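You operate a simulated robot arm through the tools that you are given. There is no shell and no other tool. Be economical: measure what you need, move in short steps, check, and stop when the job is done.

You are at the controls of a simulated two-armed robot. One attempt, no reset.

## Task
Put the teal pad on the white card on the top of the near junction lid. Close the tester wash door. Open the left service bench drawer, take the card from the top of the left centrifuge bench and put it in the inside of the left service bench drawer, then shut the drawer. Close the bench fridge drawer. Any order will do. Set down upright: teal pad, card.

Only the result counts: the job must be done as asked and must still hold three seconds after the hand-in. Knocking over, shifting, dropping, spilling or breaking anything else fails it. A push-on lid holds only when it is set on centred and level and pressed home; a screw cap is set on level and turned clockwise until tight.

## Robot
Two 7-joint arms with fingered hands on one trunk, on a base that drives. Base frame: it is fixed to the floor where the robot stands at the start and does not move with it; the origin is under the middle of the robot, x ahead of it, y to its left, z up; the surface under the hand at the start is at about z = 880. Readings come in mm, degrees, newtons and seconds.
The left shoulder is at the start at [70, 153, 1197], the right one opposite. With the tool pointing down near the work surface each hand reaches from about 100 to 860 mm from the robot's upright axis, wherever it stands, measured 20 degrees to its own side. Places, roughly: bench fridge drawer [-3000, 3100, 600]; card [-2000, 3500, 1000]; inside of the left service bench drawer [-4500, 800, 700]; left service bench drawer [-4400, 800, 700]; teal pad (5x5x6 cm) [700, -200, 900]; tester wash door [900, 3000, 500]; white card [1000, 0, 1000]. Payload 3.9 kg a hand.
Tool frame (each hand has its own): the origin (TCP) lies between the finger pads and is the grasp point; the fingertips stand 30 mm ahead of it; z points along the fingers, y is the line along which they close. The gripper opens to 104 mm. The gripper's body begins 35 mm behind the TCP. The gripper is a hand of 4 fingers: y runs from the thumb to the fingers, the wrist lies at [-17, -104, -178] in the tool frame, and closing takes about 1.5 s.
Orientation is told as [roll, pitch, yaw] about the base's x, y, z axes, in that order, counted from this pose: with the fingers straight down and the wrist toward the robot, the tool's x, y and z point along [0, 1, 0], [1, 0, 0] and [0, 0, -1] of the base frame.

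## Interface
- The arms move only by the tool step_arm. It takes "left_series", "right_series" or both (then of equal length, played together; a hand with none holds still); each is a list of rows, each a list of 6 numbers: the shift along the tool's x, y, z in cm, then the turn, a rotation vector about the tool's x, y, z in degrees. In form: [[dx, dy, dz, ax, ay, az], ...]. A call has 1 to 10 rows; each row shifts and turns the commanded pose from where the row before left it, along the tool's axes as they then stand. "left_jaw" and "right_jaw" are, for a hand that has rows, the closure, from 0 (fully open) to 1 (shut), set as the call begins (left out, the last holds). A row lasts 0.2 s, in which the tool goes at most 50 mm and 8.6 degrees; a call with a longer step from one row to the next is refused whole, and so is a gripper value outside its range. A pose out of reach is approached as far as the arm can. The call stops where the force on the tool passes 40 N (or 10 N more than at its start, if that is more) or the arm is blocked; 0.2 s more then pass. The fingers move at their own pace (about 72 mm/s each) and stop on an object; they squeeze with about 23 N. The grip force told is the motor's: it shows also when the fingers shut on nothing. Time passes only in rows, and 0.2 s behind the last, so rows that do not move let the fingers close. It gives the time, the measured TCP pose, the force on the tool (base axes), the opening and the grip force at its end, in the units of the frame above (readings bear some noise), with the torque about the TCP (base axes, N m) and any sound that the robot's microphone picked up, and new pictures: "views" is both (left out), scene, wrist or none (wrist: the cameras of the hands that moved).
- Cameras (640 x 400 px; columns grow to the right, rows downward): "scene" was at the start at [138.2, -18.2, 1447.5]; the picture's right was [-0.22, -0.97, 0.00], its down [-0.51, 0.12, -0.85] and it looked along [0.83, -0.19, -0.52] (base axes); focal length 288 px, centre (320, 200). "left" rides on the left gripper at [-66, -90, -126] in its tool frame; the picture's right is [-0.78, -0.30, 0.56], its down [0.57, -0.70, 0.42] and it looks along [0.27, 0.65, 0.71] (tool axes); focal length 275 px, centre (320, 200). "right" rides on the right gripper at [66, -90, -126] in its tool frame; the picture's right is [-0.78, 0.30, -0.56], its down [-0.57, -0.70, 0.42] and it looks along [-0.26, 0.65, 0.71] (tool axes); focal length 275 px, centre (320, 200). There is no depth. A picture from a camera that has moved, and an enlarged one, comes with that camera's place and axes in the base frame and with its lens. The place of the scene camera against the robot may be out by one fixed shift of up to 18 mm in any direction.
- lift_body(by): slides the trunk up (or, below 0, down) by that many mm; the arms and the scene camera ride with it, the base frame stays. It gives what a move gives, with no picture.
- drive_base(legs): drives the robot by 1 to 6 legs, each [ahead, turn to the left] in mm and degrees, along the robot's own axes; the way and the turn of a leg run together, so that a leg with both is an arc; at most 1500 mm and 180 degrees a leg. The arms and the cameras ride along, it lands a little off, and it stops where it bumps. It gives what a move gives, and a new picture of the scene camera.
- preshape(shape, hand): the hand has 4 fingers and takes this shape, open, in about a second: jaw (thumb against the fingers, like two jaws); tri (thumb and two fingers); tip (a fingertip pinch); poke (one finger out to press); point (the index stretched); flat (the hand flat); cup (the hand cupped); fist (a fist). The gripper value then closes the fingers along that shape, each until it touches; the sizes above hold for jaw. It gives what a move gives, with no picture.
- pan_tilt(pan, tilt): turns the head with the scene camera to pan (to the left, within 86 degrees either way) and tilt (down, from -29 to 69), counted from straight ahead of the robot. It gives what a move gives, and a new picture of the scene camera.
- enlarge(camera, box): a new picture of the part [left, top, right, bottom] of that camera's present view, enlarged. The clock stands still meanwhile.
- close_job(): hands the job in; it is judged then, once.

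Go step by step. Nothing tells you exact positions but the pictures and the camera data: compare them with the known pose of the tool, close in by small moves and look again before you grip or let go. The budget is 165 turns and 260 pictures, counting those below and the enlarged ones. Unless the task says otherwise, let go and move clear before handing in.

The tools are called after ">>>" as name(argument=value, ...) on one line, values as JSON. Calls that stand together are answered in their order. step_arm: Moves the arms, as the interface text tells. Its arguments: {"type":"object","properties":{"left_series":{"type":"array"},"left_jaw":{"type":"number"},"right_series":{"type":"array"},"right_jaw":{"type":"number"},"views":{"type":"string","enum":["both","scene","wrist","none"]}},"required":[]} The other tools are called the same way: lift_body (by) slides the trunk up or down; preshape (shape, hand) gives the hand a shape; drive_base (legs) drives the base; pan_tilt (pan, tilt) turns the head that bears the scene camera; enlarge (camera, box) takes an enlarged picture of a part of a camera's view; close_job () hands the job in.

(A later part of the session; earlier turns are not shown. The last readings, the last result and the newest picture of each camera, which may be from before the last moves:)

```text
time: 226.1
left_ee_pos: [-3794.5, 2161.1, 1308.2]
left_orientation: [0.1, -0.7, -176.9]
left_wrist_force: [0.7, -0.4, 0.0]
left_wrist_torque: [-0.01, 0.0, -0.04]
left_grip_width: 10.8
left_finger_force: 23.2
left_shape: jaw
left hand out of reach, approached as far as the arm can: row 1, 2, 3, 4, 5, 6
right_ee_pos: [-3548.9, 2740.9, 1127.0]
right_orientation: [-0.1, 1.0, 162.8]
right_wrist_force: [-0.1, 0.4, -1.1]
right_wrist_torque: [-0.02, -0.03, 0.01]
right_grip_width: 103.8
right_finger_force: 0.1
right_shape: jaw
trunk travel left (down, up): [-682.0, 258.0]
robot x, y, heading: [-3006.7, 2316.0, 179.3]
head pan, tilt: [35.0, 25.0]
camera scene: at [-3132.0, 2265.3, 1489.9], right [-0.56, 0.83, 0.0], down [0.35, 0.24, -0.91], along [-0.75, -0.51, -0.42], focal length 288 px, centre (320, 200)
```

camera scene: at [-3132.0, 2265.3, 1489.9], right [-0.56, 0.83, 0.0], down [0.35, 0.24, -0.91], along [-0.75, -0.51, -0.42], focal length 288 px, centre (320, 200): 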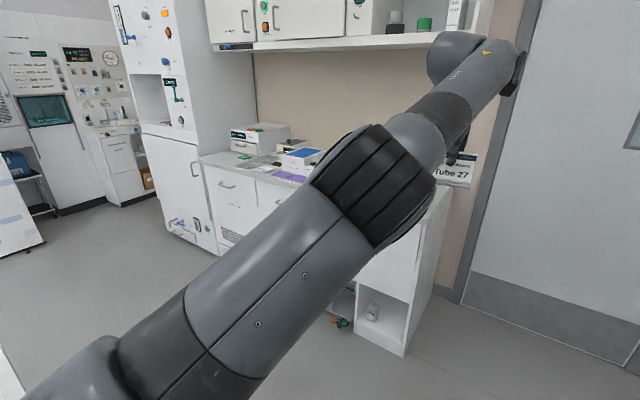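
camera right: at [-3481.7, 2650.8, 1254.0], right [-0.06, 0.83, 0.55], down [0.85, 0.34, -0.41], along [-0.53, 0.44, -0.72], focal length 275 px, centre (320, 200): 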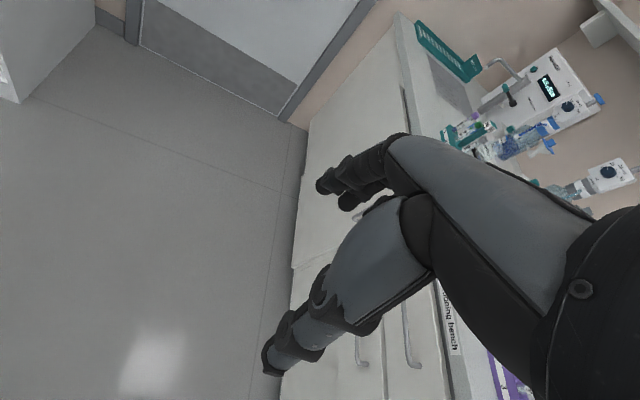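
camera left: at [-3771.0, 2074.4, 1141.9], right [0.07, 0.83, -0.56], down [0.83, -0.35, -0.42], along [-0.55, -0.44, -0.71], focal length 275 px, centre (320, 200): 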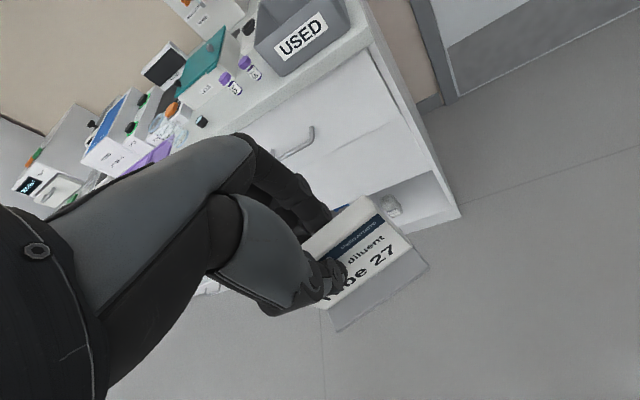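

It looks as though the commanded pose kept accumulating inward while the arm stayed put, so it may now lie behind the robot. I'll walk the command back outward and see whether the arm picks it up.

>>> step_arm(left_series=[[0.7, 4.5, -0.6, 0, 0, 0], [0.7, 4.5, -0.6, 0, 0, 0], [0.7, 4.5, -0.6, 0, 0, 0], [0.7, 4.5, -0.6, 0, 0, 0], [0.7, 4.5, -0.6, 0, 0, 0], [0.7, 4.5, -0.6, 0, 0, 0], [0.7, 4.5, -0.6, 0, 0, 0], [0.7, 4.5, -0.6, 0, 0, 0], [0.7, 4.5, -0.6, 0, 0, 0], [0.7, 4.5, -0.6, 0, 0, 0]], views="none")

>>> step_arm(left_series=[[0.7, 4.5, -0.6, 0, 0, 0], [0.7, 4.5, -0.6, 0, 0, 0], [0.7, 4.5, -0.6, 0, 0, 0], [0.7, 4.5, -0.6, 0, 0, 0], [0.7, 4.5, -0.6, 0, 0, 0]], views="scene")

```text
time: 228.3
left_ee_pos: [-3813.8, 2134.1, 1281.8]
left_orientation: [0.1, -0.4, -176.9]
left_wrist_force: [0.1, -0.2, 0.3]
left_wrist_torque: [-0.02, -0.01, -0.01]
left_grip_width: 10.5
left_finger_force: 23.0
left_shape: jaw
left hand out of reach, approached as far as the arm can: row 1, 2, 3, 4, 5, 6, 7, 8, 9, 10
right_ee_pos: [-3548.2, 2741.3, 1127.3]
right_orientation: [-0.1, 1.1, 162.8]
right_wrist_force: [0.4, -0.1, -0.5]
right_wrist_torque: [0.0, -0.02, 0.0]
right_grip_width: 103.9
right_finger_force: 0.1
right_shape: jaw
trunk travel left (down, up): [-682.0, 258.0]
robot x, y, heading: [-3006.1, 2313.9, 179.3]
head pan, tilt: [35.0, 25.0]
```

```text
time: 229.5
left_ee_pos: [-3823.5, 2110.3, 1254.7]
left_orientation: [0.0, -0.4, -176.9]
left_wrist_force: [0.0, -0.5, -0.7]
left_wrist_torque: [-0.02, 0.03, 0.02]
left_grip_width: 10.4
left_finger_force: 23.3
left_shape: jaw
left hand out of reach, approached as far as the arm can: row 1, 2, 3, 4, 5
right_ee_pos: [-3548.7, 2740.3, 1126.8]
right_orientation: [-0.2, 1.1, 162.7]
right_wrist_force: [0.1, 0.3, 0.5]
right_wrist_torque: [0.0, 0.0, 0.0]
right_grip_width: 104.0
right_finger_force: 0.1
right_shape: jaw
trunk travel left (down, up): [-682.0, 258.0]
robot x, y, heading: [-3007.6, 2315.2, 179.3]
head pan, tilt: [35.0, 25.0]
camera scene: at [-3132.5, 2264.5, 1489.8], right [-0.56, 0.83, 0.0], down [0.35, 0.24, -0.91], along [-0.75, -0.51, -0.42], focal length 288 px, centre (320, 200)
```

scene: 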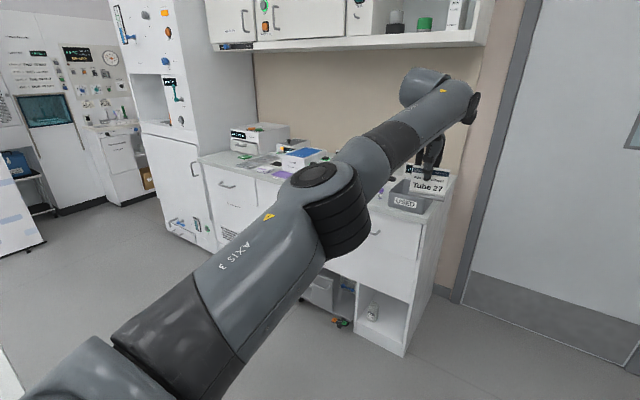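

Confirmed: the command does accumulate. I'll keep walking it outward until it meets the hand.

>>> step_arm(left_series=[[1.1, 4.4, 0, 0, 0, 0], [1.1, 4.4, 0, 0, 0, 0], [1.1, 4.4, 0, 0, 0, 0], [1.1, 4.4, 0, 0, 0, 0], [1.1, 4.4, 0, 0, 0, 0], [1.1, 4.4, 0, 0, 0, 0], [1.1, 4.4, 0, 0, 0, 0], [1.1, 4.0, 0, 0, 0, 0], [1.1, 3, 0, 0, 0, 0], [0, 0, 0, 0, 0, 0]], views="scene")

```text
time: 231.7
left_ee_pos: [-3826.7, 2091.4, 1238.7]
left_orientation: [0.0, -0.3, -176.9]
left_wrist_force: [-0.2, -0.6, -0.5]
left_wrist_torque: [-0.03, -0.01, 0.01]
left_grip_width: 10.5
left_finger_force: 22.5
left_shape: jaw
left hand out of reach, approached as far as the arm can: row 1, 2, 3, 4, 5, 6, 7, 8, 9
right_ee_pos: [-3547.1, 2740.8, 1126.2]
right_orientation: [-0.2, 1.1, 162.9]
right_wrist_force: [-0.9, 0.8, 0.3]
right_wrist_torque: [-0.01, -0.01, -0.02]
right_grip_width: 103.9
right_finger_force: 0.1
right_shape: jaw
trunk travel left (down, up): [-682.0, 258.0]
robot x, y, heading: [-3003.6, 2313.7, 179.4]
head pan, tilt: [35.0, 25.0]
camera scene: at [-3131.9, 2265.2, 1489.9], right [-0.56, 0.83, 0.0], down [0.35, 0.24, -0.91], along [-0.75, -0.51, -0.42], focal length 288 px, centre (320, 200)
```

scene: 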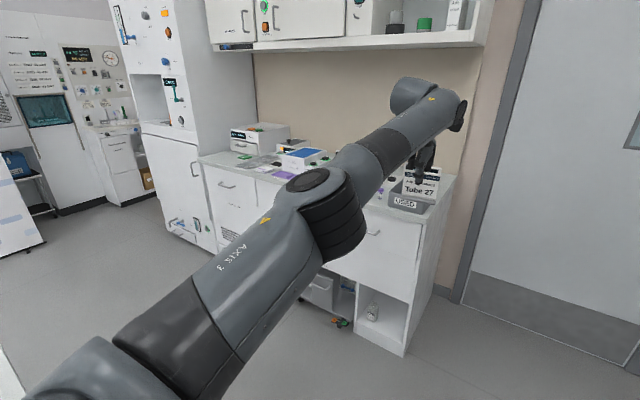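

>>> step_arm(left_series=[[0, -1.5, -1, 0, 0, 0], [0, -1.5, -1, 0, 0, 0], [0, -1.5, -1, 0, 0, 0], [0, -1.5, -1, 0, 0, 0], [0, 0, 0, 0, 0, 0]], views="none")

```text
time: 232.9
left_ee_pos: [-3765.9, 2095.5, 1277.7]
left_orientation: [0.0, -0.2, -176.9]
left_wrist_force: [0.1, 0.8, -0.5]
left_wrist_torque: [0.02, -0.04, 0.04]
left_grip_width: 10.3
left_finger_force: 23.1
left_shape: jaw
right_ee_pos: [-3547.4, 2739.7, 1125.1]
right_orientation: [-0.1, 0.9, 162.8]
right_wrist_force: [-0.3, -0.3, 0.5]
right_wrist_torque: [0.0, 0.01, 0.02]
right_grip_width: 103.9
right_finger_force: 0.1
right_shape: jaw
trunk travel left (down, up): [-682.0, 258.0]
robot x, y, heading: [-3003.6, 2311.9, 179.0]
head pan, tilt: [35.0, 25.0]
```

It tracks again. I'll continue retracting.

>>> step_arm(left_series=[[0, -3, -0.5, 0, 0, 0], [0, -4, 0, 0, 0, 0], [0, -4, 0, 0, 0, 0], [0, -4, 0, 0, 0, 0], [0, -4, 0, 0, 0, 0], [0, -4, 0, 0, 0, 0], [0, 0, 0, 0, 0, 0]], views="scene")

```text
time: 234.5
left_ee_pos: [-3536.8, 2109.9, 1279.9]
left_orientation: [0.0, -0.2, -176.9]
left_wrist_force: [-0.5, -0.5, 0.9]
left_wrist_torque: [-0.02, -0.02, -0.04]
left_grip_width: 10.4
left_finger_force: 23.1
left_shape: jaw
right_ee_pos: [-3548.7, 2741.2, 1126.1]
right_orientation: [-0.1, 0.9, 162.8]
right_wrist_force: [-0.8, 0.3, -0.4]
right_wrist_torque: [-0.02, 0.03, 0.0]
right_grip_width: 103.6
right_finger_force: 0.0
right_shape: jaw
trunk travel left (down, up): [-682.0, 258.0]
robot x, y, heading: [-3012.2, 2312.9, 179.0]
head pan, tilt: [35.0, 25.0]
camera scene: at [-3132.9, 2265.6, 1489.8], right [-0.56, 0.83, 0.0], down [0.35, 0.24, -0.91], along [-0.75, -0.51, -0.42], focal length 288 px, centre (320, 200)
```

scene: 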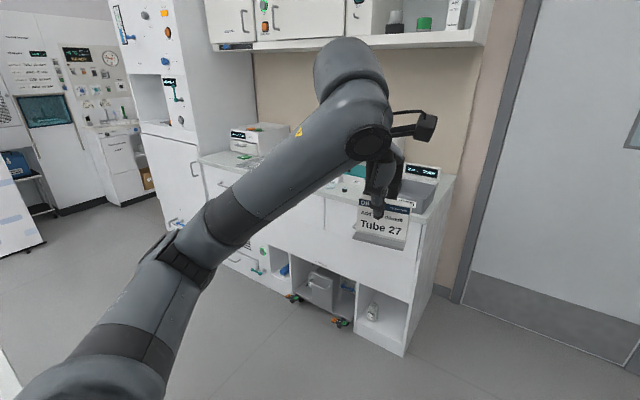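

The left hand is tucked in with the card upright. Now I'll drive around to face the left service bench drawer.

>>> drive_base(legs=[[650, 0], [0, 90], [1450, 0]])

>>> pan_tilt(pan=-60, tilt=30)

```text
time: 248.7
left_ee_pos: [-3543.2, 334.2, 1280.1]
left_orientation: [0.0, -0.4, -89.1]
left_wrist_force: [0.7, -0.5, -1.1]
left_wrist_torque: [-0.01, -0.01, 0.0]
left_grip_width: 10.3
left_finger_force: 23.5
left_shape: jaw
right_ee_pos: [-4177.4, 350.6, 1126.7]
right_orientation: [0.0, 0.9, -109.5]
right_wrist_force: [-0.1, 0.1, -1.0]
right_wrist_torque: [-0.02, -0.02, 0.02]
right_grip_width: 103.8
right_finger_force: 0.0
right_shape: jaw
trunk travel left (down, up): [-682.0, 258.0]
robot x, y, heading: [-3726.7, 872.8, -93.4]
head pan, tilt: [35.0, 25.0]
camera scene: at [-3682.2, 747.4, 1490.0], right [-0.85, -0.53, 0.0], down [-0.22, 0.36, -0.91], along [0.48, -0.77, -0.42], focal length 288 px, centre (320, 200)
```

scene: 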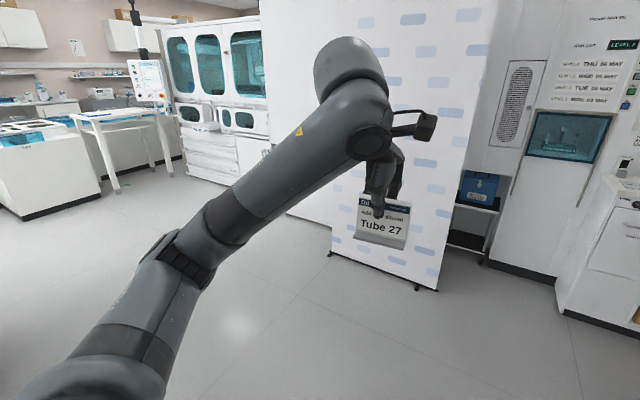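

```text
time: 250.4
left_ee_pos: [-3544.5, 334.9, 1281.3]
left_orientation: [0.1, -0.4, -89.2]
left_wrist_force: [0.0, -0.2, -0.7]
left_wrist_torque: [0.05, -0.01, -0.02]
left_grip_width: 10.8
left_finger_force: 22.9
left_shape: jaw
right_ee_pos: [-4176.4, 349.9, 1126.7]
right_orientation: [-0.1, 1.0, -109.6]
right_wrist_force: [-0.4, 0.6, 0.1]
right_wrist_torque: [0.03, 0.01, -0.02]
right_grip_width: 103.6
right_finger_force: 0.1
right_shape: jaw
trunk travel left (down, up): [-682.0, 258.0]
robot x, y, heading: [-3729.5, 876.9, -93.3]
head pan, tilt: [-60.0, 30.0]
camera scene: at [-3811.5, 784.4, 1482.0], right [-0.45, 0.89, 0.0], down [0.45, 0.23, -0.87], along [-0.77, -0.39, -0.5], focal length 288 px, centre (320, 200)
```

scene: 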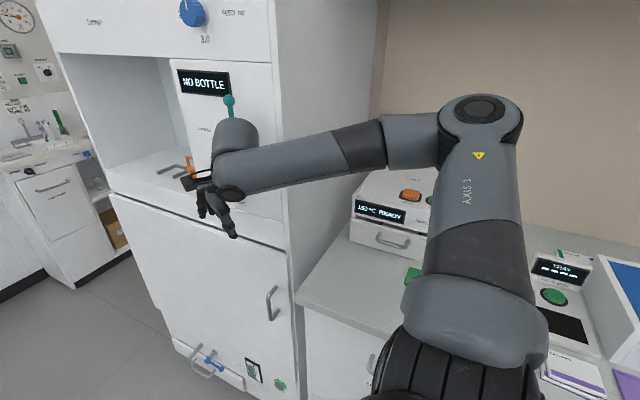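

The right hand is near tall equipment. I'll raise the trunk for clearance, turn to face the bench, and back off.

>>> lift_body(by=170)

>>> drive_base(legs=[[-60, 0], [0, -87], [-250, 0]])

>>> pan_tilt(pan=0, tilt=35)

```text
time: 252.3
left_ee_pos: [-3545.1, 334.4, 1451.2]
left_orientation: [0.0, -0.2, -89.2]
left_wrist_force: [0.0, 0.4, -1.2]
left_wrist_torque: [0.0, 0.01, 0.0]
left_grip_width: 10.4
left_finger_force: 23.1
left_shape: jaw
right_ee_pos: [-4177.2, 348.8, 1296.7]
right_orientation: [-0.1, 1.0, -109.6]
right_wrist_force: [0.1, -1.1, -0.6]
right_wrist_torque: [0.04, 0.01, 0.0]
right_grip_width: 103.7
right_finger_force: 0.1
right_shape: jaw
trunk travel left (down, up): [-852.0, 88.0]
robot x, y, heading: [-3728.9, 875.6, -93.2]
head pan, tilt: [-60.0, 30.0]
```

```text
time: 254.2
left_ee_pos: [-3614.9, 377.7, 1452.4]
left_orientation: [0.1, -0.5, -97.1]
left_wrist_force: [0.7, 1.0, 0.1]
left_wrist_torque: [-0.03, 0.01, -0.02]
left_grip_width: 10.5
left_finger_force: 23.0
left_shape: jaw
right_ee_pos: [-4228.0, 472.8, 1300.1]
right_orientation: [0.7, 0.4, -115.7]
right_wrist_force: [4.3, -1.0, -0.9]
right_wrist_torque: [0.01, -0.07, 0.23]
right_grip_width: 103.8
right_finger_force: 0.1
right_shape: jaw
trunk travel left (down, up): [-852.0, 88.0]
robot x, y, heading: [-3726.8, 934.4, -100.6]
head pan, tilt: [-60.0, 30.0]
stopped in leg 2: the force on the tool passed its limit at 51 N (the readings are from after the stop); the commanded pose is now the measured one
camera scene: at [-3817.9, 858.5, 1652.1], right [-0.33, 0.94, 0.0], down [0.47, 0.17, -0.87], along [-0.82, -0.29, -0.5], focal length 288 px, centre (320, 200)
```

scene: 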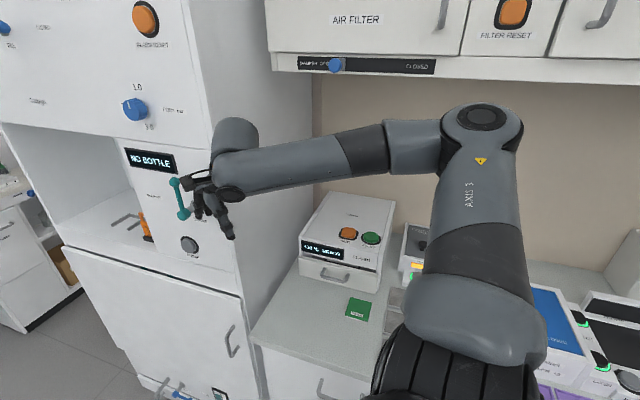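

```text
time: 255.5
left_ee_pos: [-3614.9, 376.5, 1451.6]
left_orientation: [0.0, -0.3, -97.0]
left_wrist_force: [-0.9, 0.0, -0.7]
left_wrist_torque: [0.02, 0.0, 0.02]
left_grip_width: 10.3
left_finger_force: 23.1
left_shape: jaw
right_ee_pos: [-4228.3, 471.9, 1300.6]
right_orientation: [0.7, 0.5, -115.7]
right_wrist_force: [3.7, 0.0, 0.4]
right_wrist_torque: [-0.03, 0.01, 0.2]
right_grip_width: 103.8
right_finger_force: 0.1
right_shape: jaw
trunk travel left (down, up): [-852.0, 88.0]
robot x, y, heading: [-3726.6, 932.7, -100.5]
head pan, tilt: [0.0, 35.0]
camera scene: at [-3748.5, 800.4, 1644.2], right [-0.98, 0.18, 0.0], down [0.1, 0.56, -0.82], along [-0.15, -0.81, -0.57], focal length 288 px, centre (320, 200)
```

scene: 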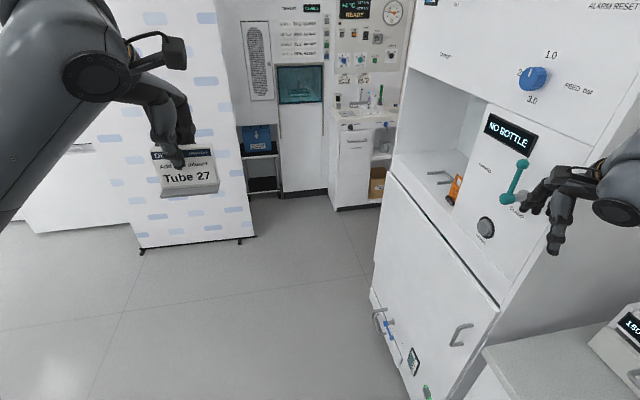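

The right hand touched the tall cabinet next to a teal lever. I'll back away along the robot's axis and inspect the lever.

>>> drive_base(legs=[[-250, 0]])

>>> pan_tilt(pan=-40, tilt=20)

>>> enlarge(camera="scene", box=[100, 50, 340, 230])

```text
time: 257.3
left_ee_pos: [-3569.3, 617.0, 1449.7]
left_orientation: [0.2, -0.2, -96.7]
left_wrist_force: [-0.1, -0.1, -0.5]
left_wrist_torque: [0.04, -0.05, -0.05]
left_grip_width: 10.5
left_finger_force: 22.6
left_shape: jaw
right_ee_pos: [-4182.4, 708.2, 1298.6]
right_orientation: [0.6, 0.7, -115.5]
right_wrist_force: [-0.5, -0.2, -0.5]
right_wrist_torque: [-0.02, 0.01, -0.03]
right_grip_width: 103.9
right_finger_force: 0.1
right_shape: jaw
trunk travel left (down, up): [-852.0, 88.0]
robot x, y, heading: [-3681.0, 1177.4, -100.2]
head pan, tilt: [0.0, 35.0]
camera scene: at [-3705.7, 1039.3, 1643.7], right [-0.98, 0.18, 0.0], down [0.1, 0.57, -0.82], along [-0.14, -0.8, -0.58], focal length 288 px, centre (320, 200)
```

scene: 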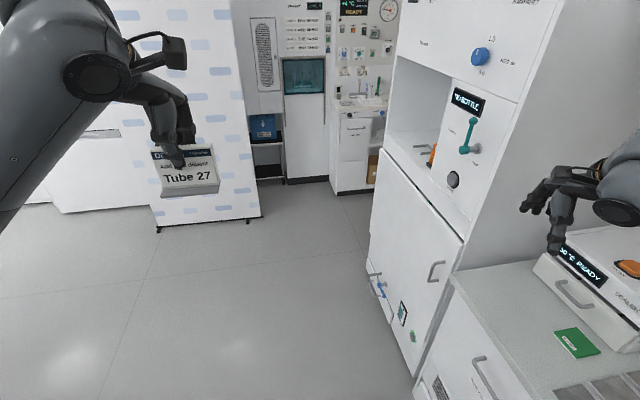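

```text
time: 258.4
left_ee_pos: [-3566.7, 620.4, 1452.0]
left_orientation: [0.0, -0.2, -96.7]
left_wrist_force: [0.1, -0.6, -0.3]
left_wrist_torque: [-0.01, 0.0, -0.01]
left_grip_width: 10.2
left_finger_force: 23.0
left_shape: jaw
right_ee_pos: [-4181.7, 712.2, 1299.3]
right_orientation: [0.7, 0.5, -115.4]
right_wrist_force: [-0.1, 0.1, -1.2]
right_wrist_torque: [0.04, -0.01, 0.03]
right_grip_width: 103.8
right_finger_force: 0.0
right_shape: jaw
trunk travel left (down, up): [-852.0, 88.0]
robot x, y, heading: [-3681.2, 1178.2, -100.4]
head pan, tilt: [-40.0, 20.0]
camera scene: at [-3760.5, 1070.4, 1668.0], right [-0.64, 0.77, 0.0], down [0.26, 0.22, -0.94], along [-0.72, -0.6, -0.34], focal length 288 px, centre (320, 200)
```

scene: 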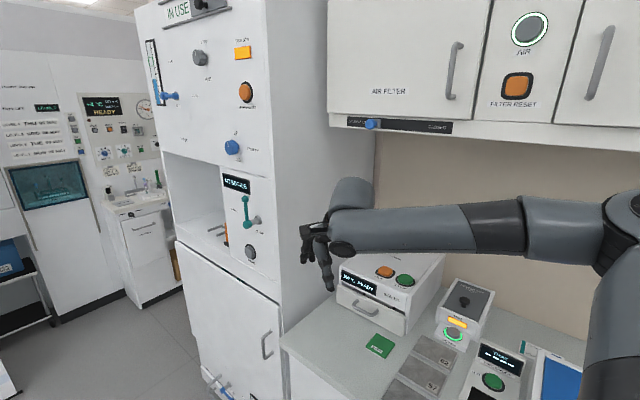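

```text
2.22 times, centred on (220, 140) of scene
camera zoom: at [-3760.5, 1070.4, 1668.0], right [-0.64, 0.77, 0.0], down [0.26, 0.22, -0.94], along [-0.72, -0.6, -0.34], focal length 639 px, centre (542, 333)
```

zoom: 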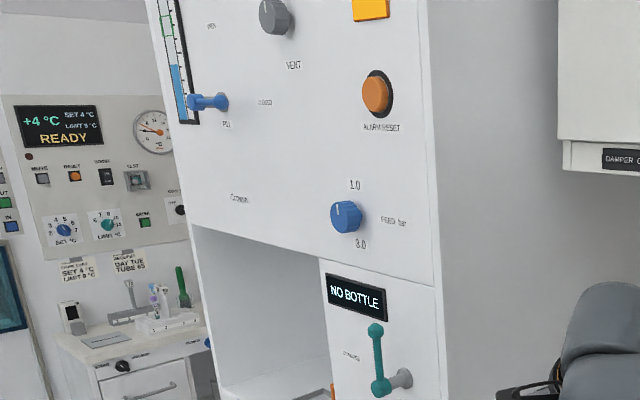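

The lever stands upright as before, so no harm done. I'll move east and south first, then turn to face the bench with room to spare.

>>> drive_base(legs=[[0, 31], [700, 0], [0, -110]])

>>> pan_tilt(pan=-15, tilt=35)

```text
time: 268.3
left_ee_pos: [-3953.0, 290.6, 1450.5]
left_orientation: [0.0, -0.2, -174.9]
left_wrist_force: [-0.3, 0.1, 0.1]
left_wrist_torque: [-0.04, -0.01, -0.01]
left_grip_width: 10.5
left_finger_force: 22.5
left_shape: jaw
right_ee_pos: [-3989.7, 910.3, 1298.7]
right_orientation: [0.7, 0.5, 166.6]
right_wrist_force: [-0.4, 0.0, -0.6]
right_wrist_torque: [0.01, -0.02, -0.01]
right_grip_width: 103.8
right_finger_force: 0.1
right_shape: jaw
trunk travel left (down, up): [-852.0, 88.0]
robot x, y, heading: [-3428.0, 513.7, -178.1]
head pan, tilt: [-40.0, 20.0]
camera scene: at [-3554.3, 573.9, 1668.0], right [0.62, 0.78, 0.0], down [0.27, -0.21, -0.94], along [-0.74, 0.58, -0.34], focal length 288 px, centre (320, 200)
```

scene: 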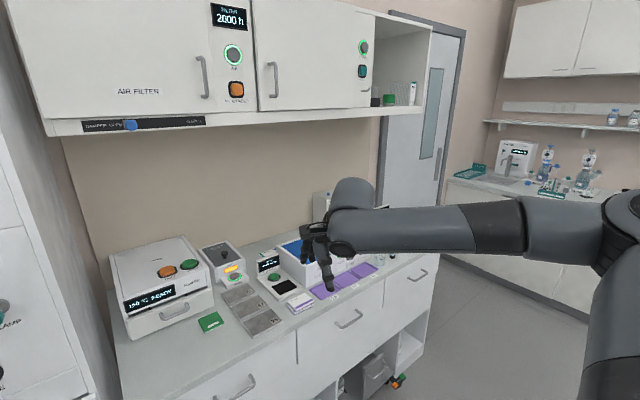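

```text
time: 269.2
left_ee_pos: [-3953.0, 291.3, 1450.9]
left_orientation: [0.1, -0.3, -174.8]
left_wrist_force: [-0.4, 0.2, 0.3]
left_wrist_torque: [-0.01, -0.01, -0.01]
left_grip_width: 10.3
left_finger_force: 23.3
left_shape: jaw
right_ee_pos: [-3989.2, 910.0, 1299.2]
right_orientation: [0.7, 0.6, 166.5]
right_wrist_force: [0.0, -0.4, -0.3]
right_wrist_torque: [-0.02, 0.0, 0.05]
right_grip_width: 103.5
right_finger_force: 0.2
right_shape: jaw
trunk travel left (down, up): [-852.0, 88.0]
robot x, y, heading: [-3431.2, 517.4, -178.2]
head pan, tilt: [-15.0, 35.0]
camera scene: at [-3566.7, 537.0, 1644.2], right [0.23, 0.97, 0.0], down [0.56, -0.13, -0.82], along [-0.8, 0.19, -0.57], focal length 288 px, centre (320, 200)
```

scene: 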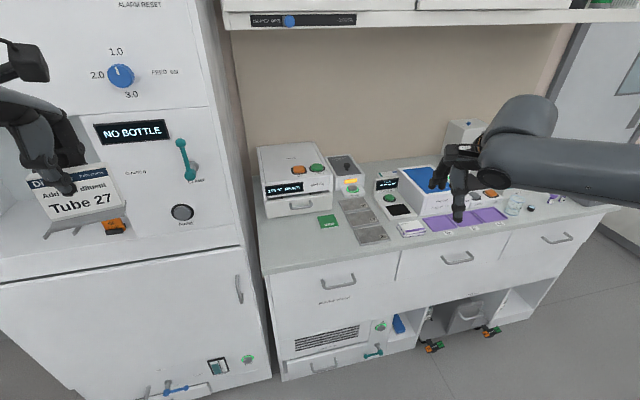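

The left drawer's handle is near [-4235,763,~795]. I'll lower the trunk, then turn the right hand so its fingers point forward, with the jaws vertical, to grip the horizontal bar.

>>> lift_body(by=-350)

>>> step_arm(right_series=[[0, 0, 0, 0, 0, -6.7], [0, -1, 0, 0, 0, -6.7], [0, 0, 0, -8, 0, 0], [0, 0, 0, -8, 0, 0], [0, 0, 0, -8, 0, 0], [0, 0, 0, -8, 0, 0], [0, 0, 0, -8, 0, 0], [0, 0, 0, 0, 0, 0]], right_jaw=0)

```text
time: 272.6
left_ee_pos: [-3954.0, 290.8, 1101.1]
left_orientation: [0.0, -0.3, -174.8]
left_wrist_force: [0.4, 0.1, -0.4]
left_wrist_torque: [0.02, -0.02, 0.02]
left_grip_width: 10.4
left_finger_force: 22.6
left_shape: jaw
right_ee_pos: [-3989.7, 911.4, 950.0]
right_orientation: [0.6, 0.4, 166.6]
right_wrist_force: [0.8, 0.0, -1.1]
right_wrist_torque: [0.0, -0.02, -0.01]
right_grip_width: 104.1
right_finger_force: 0.0
right_shape: jaw
trunk travel left (down, up): [-502.0, 438.0]
robot x, y, heading: [-3429.4, 515.9, -178.2]
head pan, tilt: [-15.0, 35.0]
```

```text
time: 274.4
left_ee_pos: [-3953.6, 290.7, 1102.0]
left_orientation: [0.0, -0.3, -174.8]
left_wrist_force: [0.5, -0.5, 0.2]
left_wrist_torque: [-0.02, 0.02, -0.02]
left_grip_width: 10.2
left_finger_force: 23.0
left_shape: jaw
right_ee_pos: [-3979.5, 908.1, 950.8]
right_orientation: [1.0, -39.8, 179.2]
right_wrist_force: [0.1, -0.1, -0.7]
right_wrist_torque: [-0.01, 0.03, 0.02]
right_grip_width: 104.3
right_finger_force: 0.0
right_shape: jaw
trunk travel left (down, up): [-502.0, 438.0]
robot x, y, heading: [-3429.9, 517.5, -178.4]
head pan, tilt: [-15.0, 35.0]
camera scene: at [-3566.8, 536.6, 1294.2], right [0.23, 0.97, 0.0], down [0.56, -0.13, -0.82], along [-0.8, 0.19, -0.57], focal length 288 px, centre (320, 200)
camera right: at [-3829.2, 842.8, 990.0], right [0.13, 0.78, 0.61], down [0.27, 0.56, -0.78], along [-0.95, 0.27, -0.14], focal length 275 px, centre (320, 200)
```

scene: 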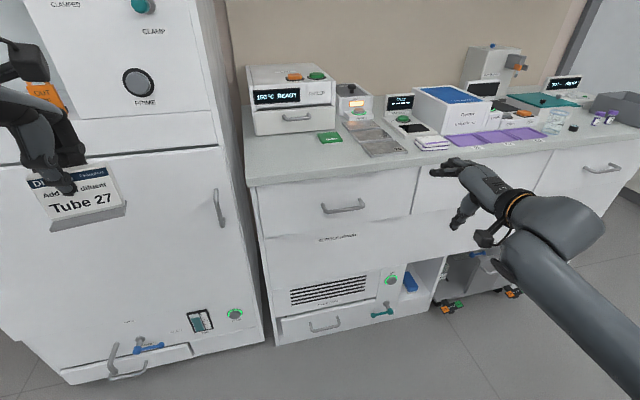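
right: 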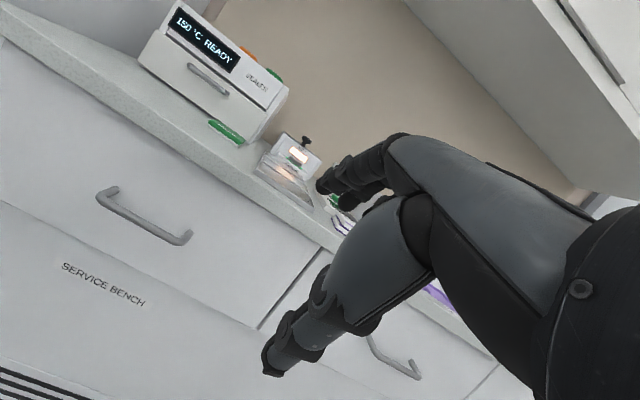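

The handle triangulates to about [-4234,767,765]. I'll finish the pitch so the fingers point forward.

>>> step_arm(right_series=[[0, 0, 0, -8.3, 0, 0], [0, 0, 0, -8.3, 0, 0], [0, 0, 0, -8.3, 0, 0], [0, 0, 0, -8.3, 0, 0], [0, 0, 0, -8.3, 0, 0], [0, 0, 0, -8.3, 0, 0], [0, 0, 0, 0, 0, 0]])

```text
time: 276.0
left_ee_pos: [-3952.8, 290.3, 1102.8]
left_orientation: [0.1, -0.4, -174.8]
left_wrist_force: [0.0, -0.1, -1.0]
left_wrist_torque: [-0.01, 0.03, -0.01]
left_grip_width: 10.5
left_finger_force: 23.1
left_shape: jaw
right_ee_pos: [-3977.6, 909.1, 950.4]
right_orientation: [62.8, -89.1, 117.1]
right_wrist_force: [1.1, 0.5, 1.0]
right_wrist_torque: [-0.01, -0.01, -0.02]
right_grip_width: 103.9
right_finger_force: 0.1
right_shape: jaw
trunk travel left (down, up): [-502.0, 438.0]
robot x, y, heading: [-3429.5, 516.4, -178.5]
head pan, tilt: [-15.0, 35.0]
camera scene: at [-3566.3, 536.6, 1294.2], right [0.23, 0.97, 0.0], down [0.56, -0.13, -0.82], along [-0.8, 0.19, -0.57], focal length 288 px, centre (320, 200)
camera right: at [-3851.8, 841.5, 862.5], right [0.56, 0.78, 0.29], down [-0.42, 0.56, -0.71], along [-0.72, 0.28, 0.64], focal length 275 px, centre (320, 200)
```

scene: 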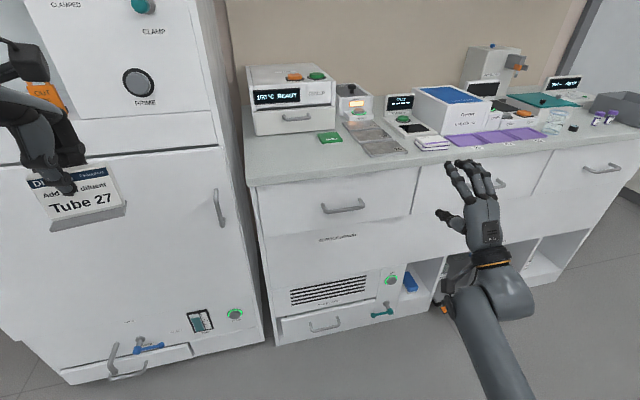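
right: 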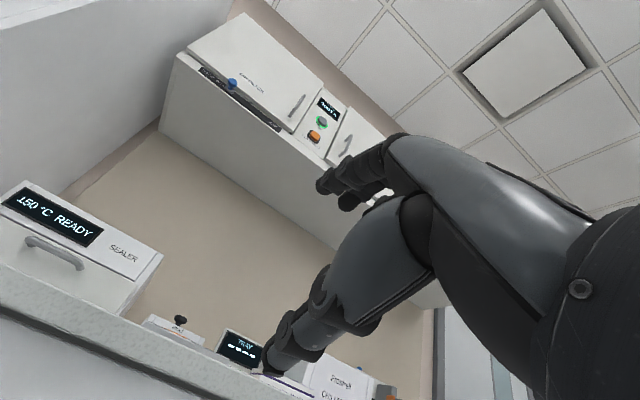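

Fingers now point at the bench. I'll shift to the handle's line and height.

>>> step_arm(right_series=[[2.84, -3.7, 0, 0, 0, 0], [2.84, -3.7, 0, 0, 0, 0], [2.84, -3.7, 0, 0, 0, 0], [2.84, -3.7, 0, 0, 0, 0], [2.84, -3.7, 0, 0, 0, 0], [0, 0, 0, 0, 0, 0]])

>>> enlarge(camera="scene", box=[240, 130, 480, 310])

```text
time: 277.4
left_ee_pos: [-3953.1, 291.0, 1102.4]
left_orientation: [0.0, -0.4, -174.7]
left_wrist_force: [0.2, 0.5, -1.1]
left_wrist_torque: [-0.02, 0.01, 0.04]
left_grip_width: 10.5
left_finger_force: 22.8
left_shape: jaw
right_ee_pos: [-3981.0, 766.4, 764.1]
right_orientation: [59.1, -89.1, 120.8]
right_wrist_force: [-0.8, -0.2, 0.6]
right_wrist_torque: [-0.01, 0.01, -0.01]
right_grip_width: 104.0
right_finger_force: 0.1
right_shape: jaw
trunk travel left (down, up): [-502.0, 438.0]
robot x, y, heading: [-3429.8, 516.1, -178.5]
head pan, tilt: [-15.0, 35.0]
camera scene: at [-3566.4, 536.8, 1294.2], right [0.23, 0.97, 0.0], down [0.56, -0.13, -0.82], along [-0.8, 0.19, -0.57], focal length 288 px, centre (320, 200)
camera right: at [-3853.1, 698.3, 677.7], right [0.56, 0.78, 0.29], down [-0.42, 0.56, -0.71], along [-0.72, 0.28, 0.64], focal length 275 px, centre (320, 200)
```

scene: 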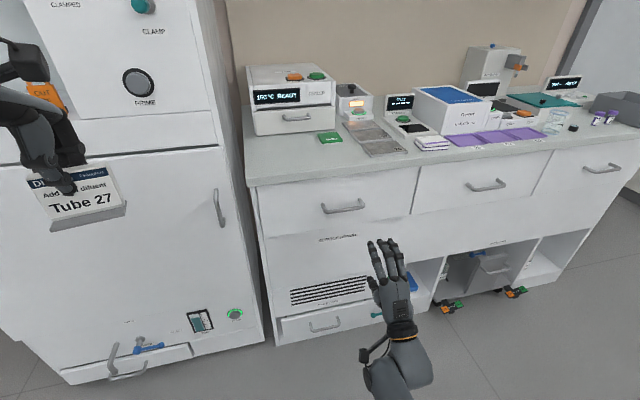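
right: 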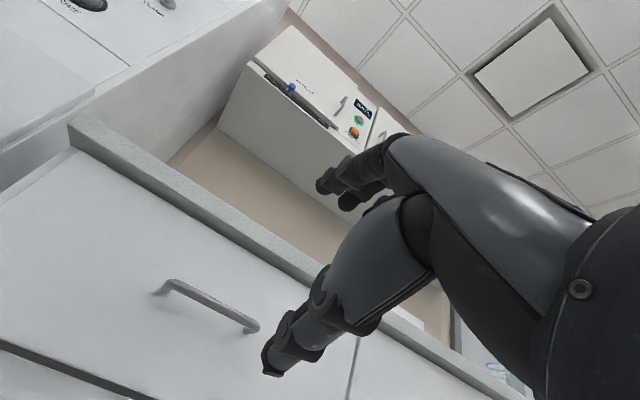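

```text
2.22 times, centred on (360, 220) of scene
camera zoom: at [-3566.4, 536.8, 1294.2], right [0.23, 0.97, 0.0], down [0.56, -0.13, -0.82], along [-0.8, 0.19, -0.57], focal length 639 px, centre (231, 156)
```

zoom: 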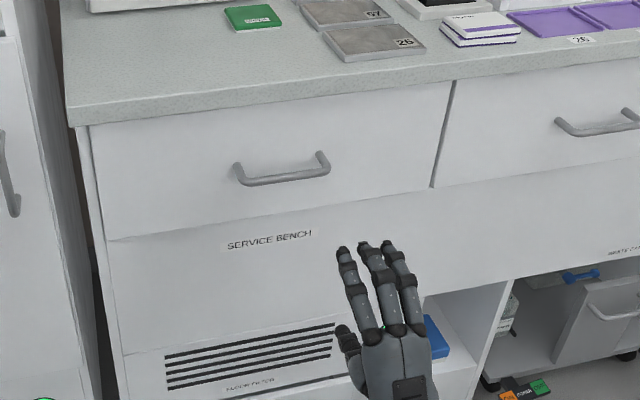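

The handle is confirmed near [-4234,764,765] and the hand is on its line. I'll drive forward 150 and check.

>>> drive_base(legs=[[150, 0]])

>>> step_arm(right_series=[[0, 0, 2, 0, 0, 0], [0, 0, 1, 0, 0, 0], [0, 0, 0, 0, 0, 0]])

>>> enlarge(camera="scene", box=[250, 130, 470, 310])

```text
time: 278.8
left_ee_pos: [-4100.8, 287.6, 1101.3]
left_orientation: [0.0, -0.3, -174.9]
left_wrist_force: [-0.2, 0.8, -1.2]
left_wrist_torque: [0.02, -0.03, 0.03]
left_grip_width: 10.5
left_finger_force: 23.3
left_shape: jaw
right_ee_pos: [-4125.0, 763.7, 764.9]
right_orientation: [53.8, -89.0, 125.9]
right_wrist_force: [-1.0, -0.3, 0.1]
right_wrist_torque: [0.0, 0.03, 0.03]
right_grip_width: 104.2
right_finger_force: 0.1
right_shape: jaw
trunk travel left (down, up): [-502.0, 438.0]
robot x, y, heading: [-3582.1, 511.1, -178.4]
head pan, tilt: [-15.0, 35.0]
camera scene: at [-3713.3, 532.5, 1294.0], right [0.23, 0.97, 0.0], down [0.56, -0.13, -0.82], along [-0.8, 0.19, -0.57], focal length 288 px, centre (320, 200)
```

scene: 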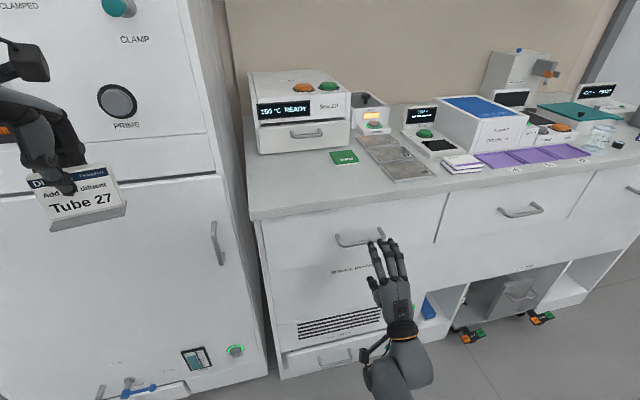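

```text
time: 279.6
left_ee_pos: [-4098.6, 286.6, 1102.0]
left_orientation: [0.0, -0.4, -174.9]
left_wrist_force: [0.8, 0.7, -0.6]
left_wrist_torque: [0.0, 0.03, 0.0]
left_grip_width: 10.5
left_finger_force: 23.0
left_shape: jaw
right_ee_pos: [-4156.2, 762.2, 763.3]
right_orientation: [57.8, -89.1, 121.9]
right_wrist_force: [0.8, 0.0, -0.4]
right_wrist_torque: [-0.03, 0.0, 0.02]
right_grip_width: 103.9
right_finger_force: 0.0
right_shape: jaw
trunk travel left (down, up): [-502.0, 438.0]
robot x, y, heading: [-3574.1, 513.2, -178.2]
head pan, tilt: [-15.0, 35.0]
camera scene: at [-3711.9, 532.6, 1294.2], right [0.23, 0.97, 0.0], down [0.56, -0.13, -0.82], along [-0.8, 0.19, -0.57], focal length 288 px, centre (320, 200)
camera right: at [-4028.8, 695.5, 676.0], right [0.56, 0.78, 0.29], down [-0.42, 0.56, -0.71], along [-0.72, 0.28, 0.64], focal length 275 px, centre (320, 200)
```

scene: 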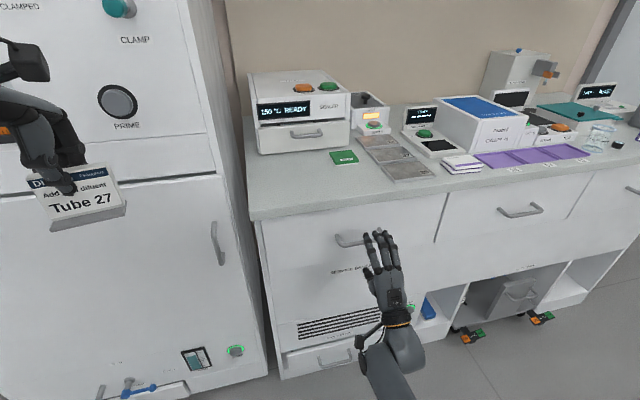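
right: 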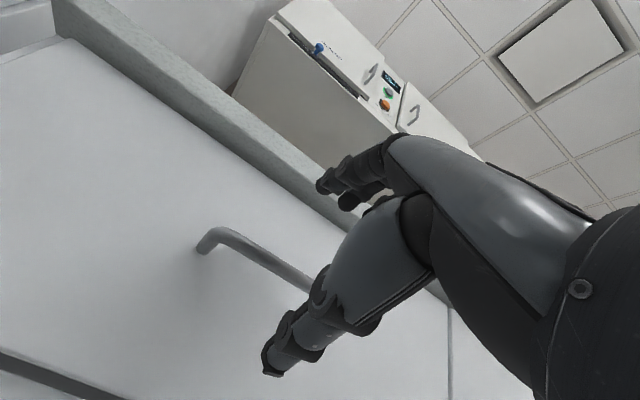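

```text
2.22 times, centred on (360, 220) of scene
camera zoom: at [-3711.9, 532.6, 1294.2], right [0.23, 0.97, 0.0], down [0.56, -0.13, -0.82], along [-0.8, 0.19, -0.57], focal length 639 px, centre (231, 156)
```

zoom: 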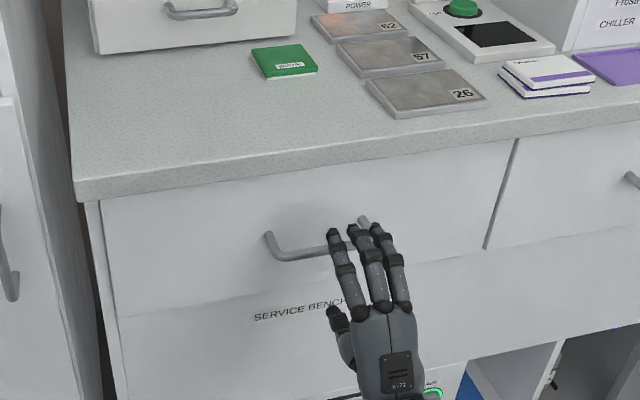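

Bar height matches and it lies between thumb and fingers. I'll advance onto it.

>>> step_arm(right_series=[[-0.5, 0, 2, 0, 0, 0], [0, 0, 2, 0, 0, 0], [0, 0, 1.8, 0, 0, 0], [0, 0, 0, 0, 0, 0]])

>>> enlarge(camera="scene", box=[270, 150, 450, 300])

```text
time: 280.6
left_ee_pos: [-4098.3, 286.2, 1103.1]
left_orientation: [-0.1, -0.3, -174.9]
left_wrist_force: [0.6, 0.3, 0.0]
left_wrist_torque: [0.02, 0.03, -0.04]
left_grip_width: 10.4
left_finger_force: 23.0
left_shape: jaw
right_ee_pos: [-4215.6, 768.8, 763.0]
right_orientation: [55.5, -89.2, 124.4]
right_wrist_force: [-0.1, -0.3, 1.0]
right_wrist_torque: [0.0, -0.03, 0.03]
right_grip_width: 103.9
right_finger_force: 0.0
right_shape: jaw
trunk travel left (down, up): [-502.0, 438.0]
robot x, y, heading: [-3576.9, 513.6, -178.2]
head pan, tilt: [-15.0, 35.0]
camera scene: at [-3711.9, 532.5, 1294.2], right [0.23, 0.97, 0.0], down [0.56, -0.13, -0.82], along [-0.8, 0.19, -0.57], focal length 288 px, centre (320, 200)
camera right: at [-4087.4, 700.6, 675.7], right [0.56, 0.78, 0.29], down [-0.42, 0.57, -0.71], along [-0.72, 0.28, 0.64], focal length 275 px, centre (320, 200)
```

scene: 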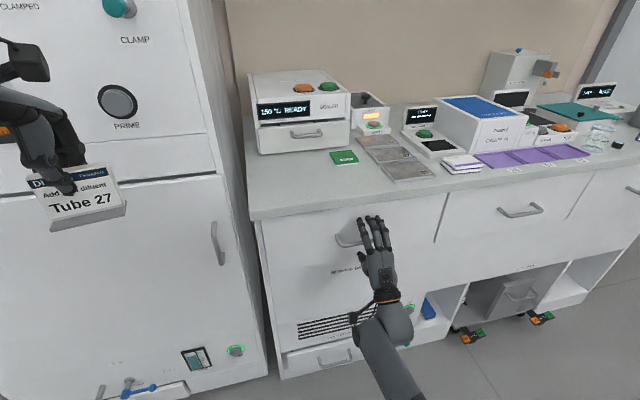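
right: 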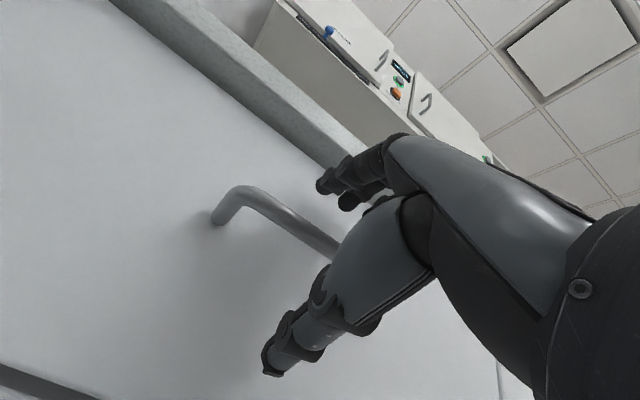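

```text
2.67 times, centred on (360, 225) of scene
camera zoom: at [-3711.9, 532.5, 1294.2], right [0.23, 0.97, 0.0], down [0.56, -0.13, -0.82], along [-0.8, 0.19, -0.57], focal length 767 px, centre (213, 133)
```

zoom: 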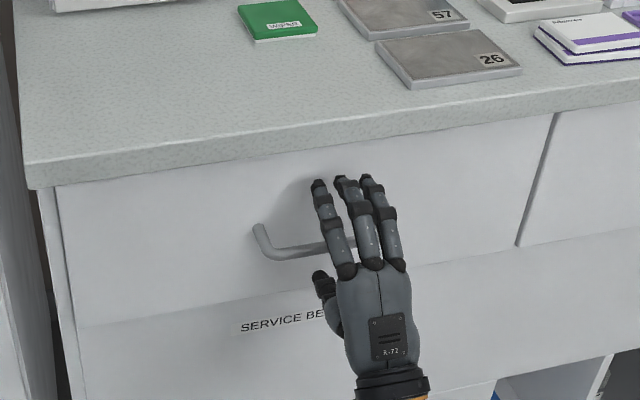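

The bar is between the fingers above and the thumb below. I'll close the grip.

>>> step_arm(right_series=[[0, 0, 0, 0, 0, 0], [0, 0, 0, 0, 0, 0], [0, 0, 0, 0, 0, 0], [0, 0, 0, 0, 0, 0], [0, 0, 0, 0, 0, 0], [0, 0, 0, 0, 0, 0], [0, 0, 0, 0, 0, 0], [0, 0, 0, 0, 0, 0]], right_jaw=1)

```text
time: 282.4
left_ee_pos: [-4099.6, 286.6, 1101.6]
left_orientation: [0.0, -0.4, -174.7]
left_wrist_force: [0.8, 0.2, -0.5]
left_wrist_torque: [-0.04, 0.0, -0.03]
left_grip_width: 10.4
left_finger_force: 22.8
left_shape: jaw
right_ee_pos: [-4216.1, 768.8, 763.2]
right_orientation: [55.2, -89.1, 124.6]
right_wrist_force: [-2.3, -0.8, -0.8]
right_wrist_torque: [0.04, -0.02, 0.05]
right_grip_width: 0.2
right_finger_force: 23.1
right_shape: jaw
trunk travel left (down, up): [-502.0, 438.0]
robot x, y, heading: [-3575.7, 508.6, -178.3]
head pan, tilt: [-15.0, 35.0]
camera scene: at [-3712.5, 532.5, 1294.1], right [0.23, 0.97, 0.0], down [0.56, -0.13, -0.82], along [-0.8, 0.19, -0.57], focal length 288 px, centre (320, 200)
camera right: at [-4087.6, 700.4, 675.5], right [0.56, 0.78, 0.29], down [-0.42, 0.56, -0.71], along [-0.72, 0.28, 0.64], focal length 275 px, centre (320, 200)
```

scene: 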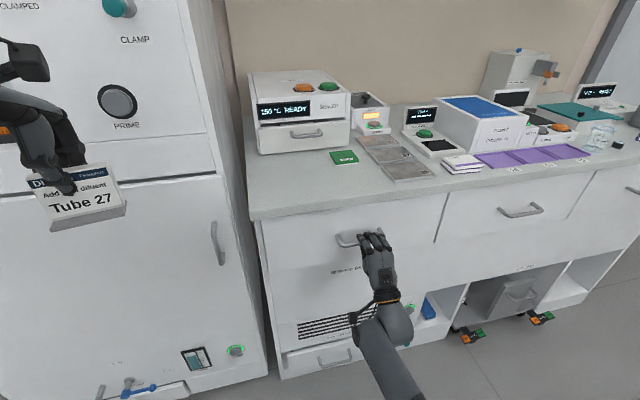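
right: 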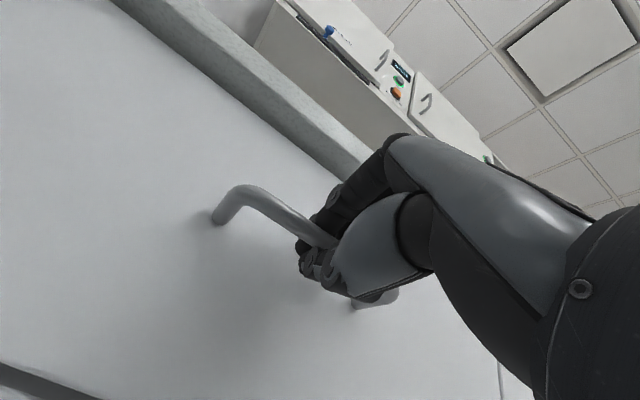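

The fingers have closed around the bar. I'll pull by backing the base up a little.

>>> drive_base(legs=[[-120, 0]])

```text
time: 283.6
left_ee_pos: [-3980.6, 292.1, 1101.5]
left_orientation: [0.0, -0.3, -175.2]
left_wrist_force: [0.6, -0.7, -0.8]
left_wrist_torque: [-0.03, 0.05, 0.0]
left_grip_width: 10.8
left_finger_force: 23.4
left_shape: jaw
right_ee_pos: [-4095.1, 773.5, 762.5]
right_orientation: [51.0, -89.1, 128.6]
right_wrist_force: [-1.0, -7.2, -6.2]
right_wrist_torque: [0.04, -0.01, 0.04]
right_grip_width: 0.0
right_finger_force: 23.2
right_shape: jaw
trunk travel left (down, up): [-502.0, 438.0]
robot x, y, heading: [-3458.4, 516.4, -179.0]
head pan, tilt: [-15.0, 35.0]
camera scene: at [-3592.3, 535.6, 1294.2], right [0.24, 0.97, 0.0], down [0.56, -0.13, -0.82], along [-0.8, 0.19, -0.57], focal length 288 px, centre (320, 200)
```

scene: 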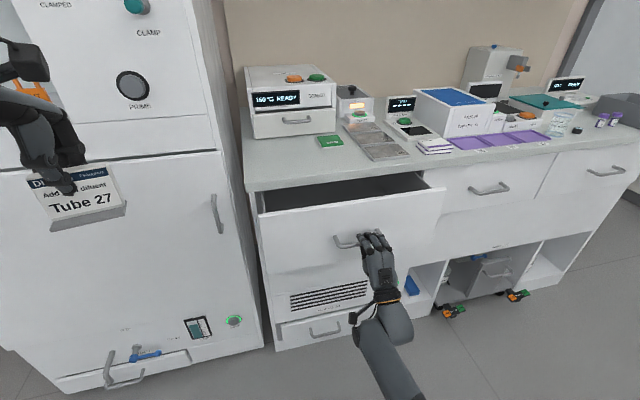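

The drawer is opening. I'll pull another 180 mm.

>>> drive_base(legs=[[-190, 0]])

>>> pan_tilt(pan=-20, tilt=42)

```text
time: 285.2
left_ee_pos: [-3795.4, 296.7, 1101.4]
left_orientation: [0.0, -0.3, -175.1]
left_wrist_force: [0.8, 0.2, 0.1]
left_wrist_torque: [0.01, 0.03, -0.01]
left_grip_width: 10.2
left_finger_force: 22.5
left_shape: jaw
right_ee_pos: [-3910.3, 778.8, 762.7]
right_orientation: [48.0, -89.0, 131.6]
right_wrist_force: [0.2, -6.5, -4.7]
right_wrist_torque: [0.04, 0.01, 0.03]
right_grip_width: 0.0
right_finger_force: 23.0
right_shape: jaw
trunk travel left (down, up): [-502.0, 438.0]
robot x, y, heading: [-3273.9, 521.1, -178.8]
head pan, tilt: [-15.0, 35.0]
camera scene: at [-3407.3, 539.9, 1294.2], right [0.24, 0.97, 0.0], down [0.56, -0.13, -0.82], along [-0.8, 0.19, -0.57], focal length 288 px, centre (320, 200)
```

scene: 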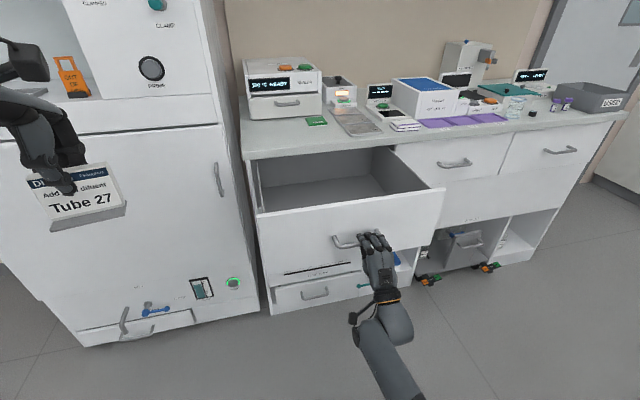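

```text
time: 285.8
left_ee_pos: [-3795.6, 296.2, 1102.0]
left_orientation: [-0.1, -0.3, -175.1]
left_wrist_force: [0.6, -0.2, 0.2]
left_wrist_torque: [0.01, -0.01, 0.04]
left_grip_width: 10.4
left_finger_force: 22.8
left_shape: jaw
right_ee_pos: [-3909.9, 778.1, 761.7]
right_orientation: [46.5, -89.0, 133.0]
right_wrist_force: [-0.4, -4.3, -2.3]
right_wrist_torque: [0.07, -0.02, 0.01]
right_grip_width: 0.1
right_finger_force: 22.5
right_shape: jaw
trunk travel left (down, up): [-502.0, 438.0]
robot x, y, heading: [-3269.7, 518.4, -178.5]
head pan, tilt: [-20.0, 42.0]
camera scene: at [-3401.4, 546.1, 1283.7], right [0.32, 0.95, 0.0], down [0.63, -0.21, -0.74], along [-0.7, 0.24, -0.67], focal length 288 px, centre (320, 200)
```

scene: 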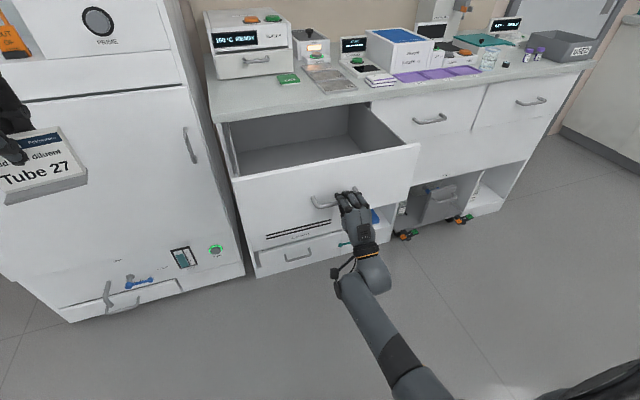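

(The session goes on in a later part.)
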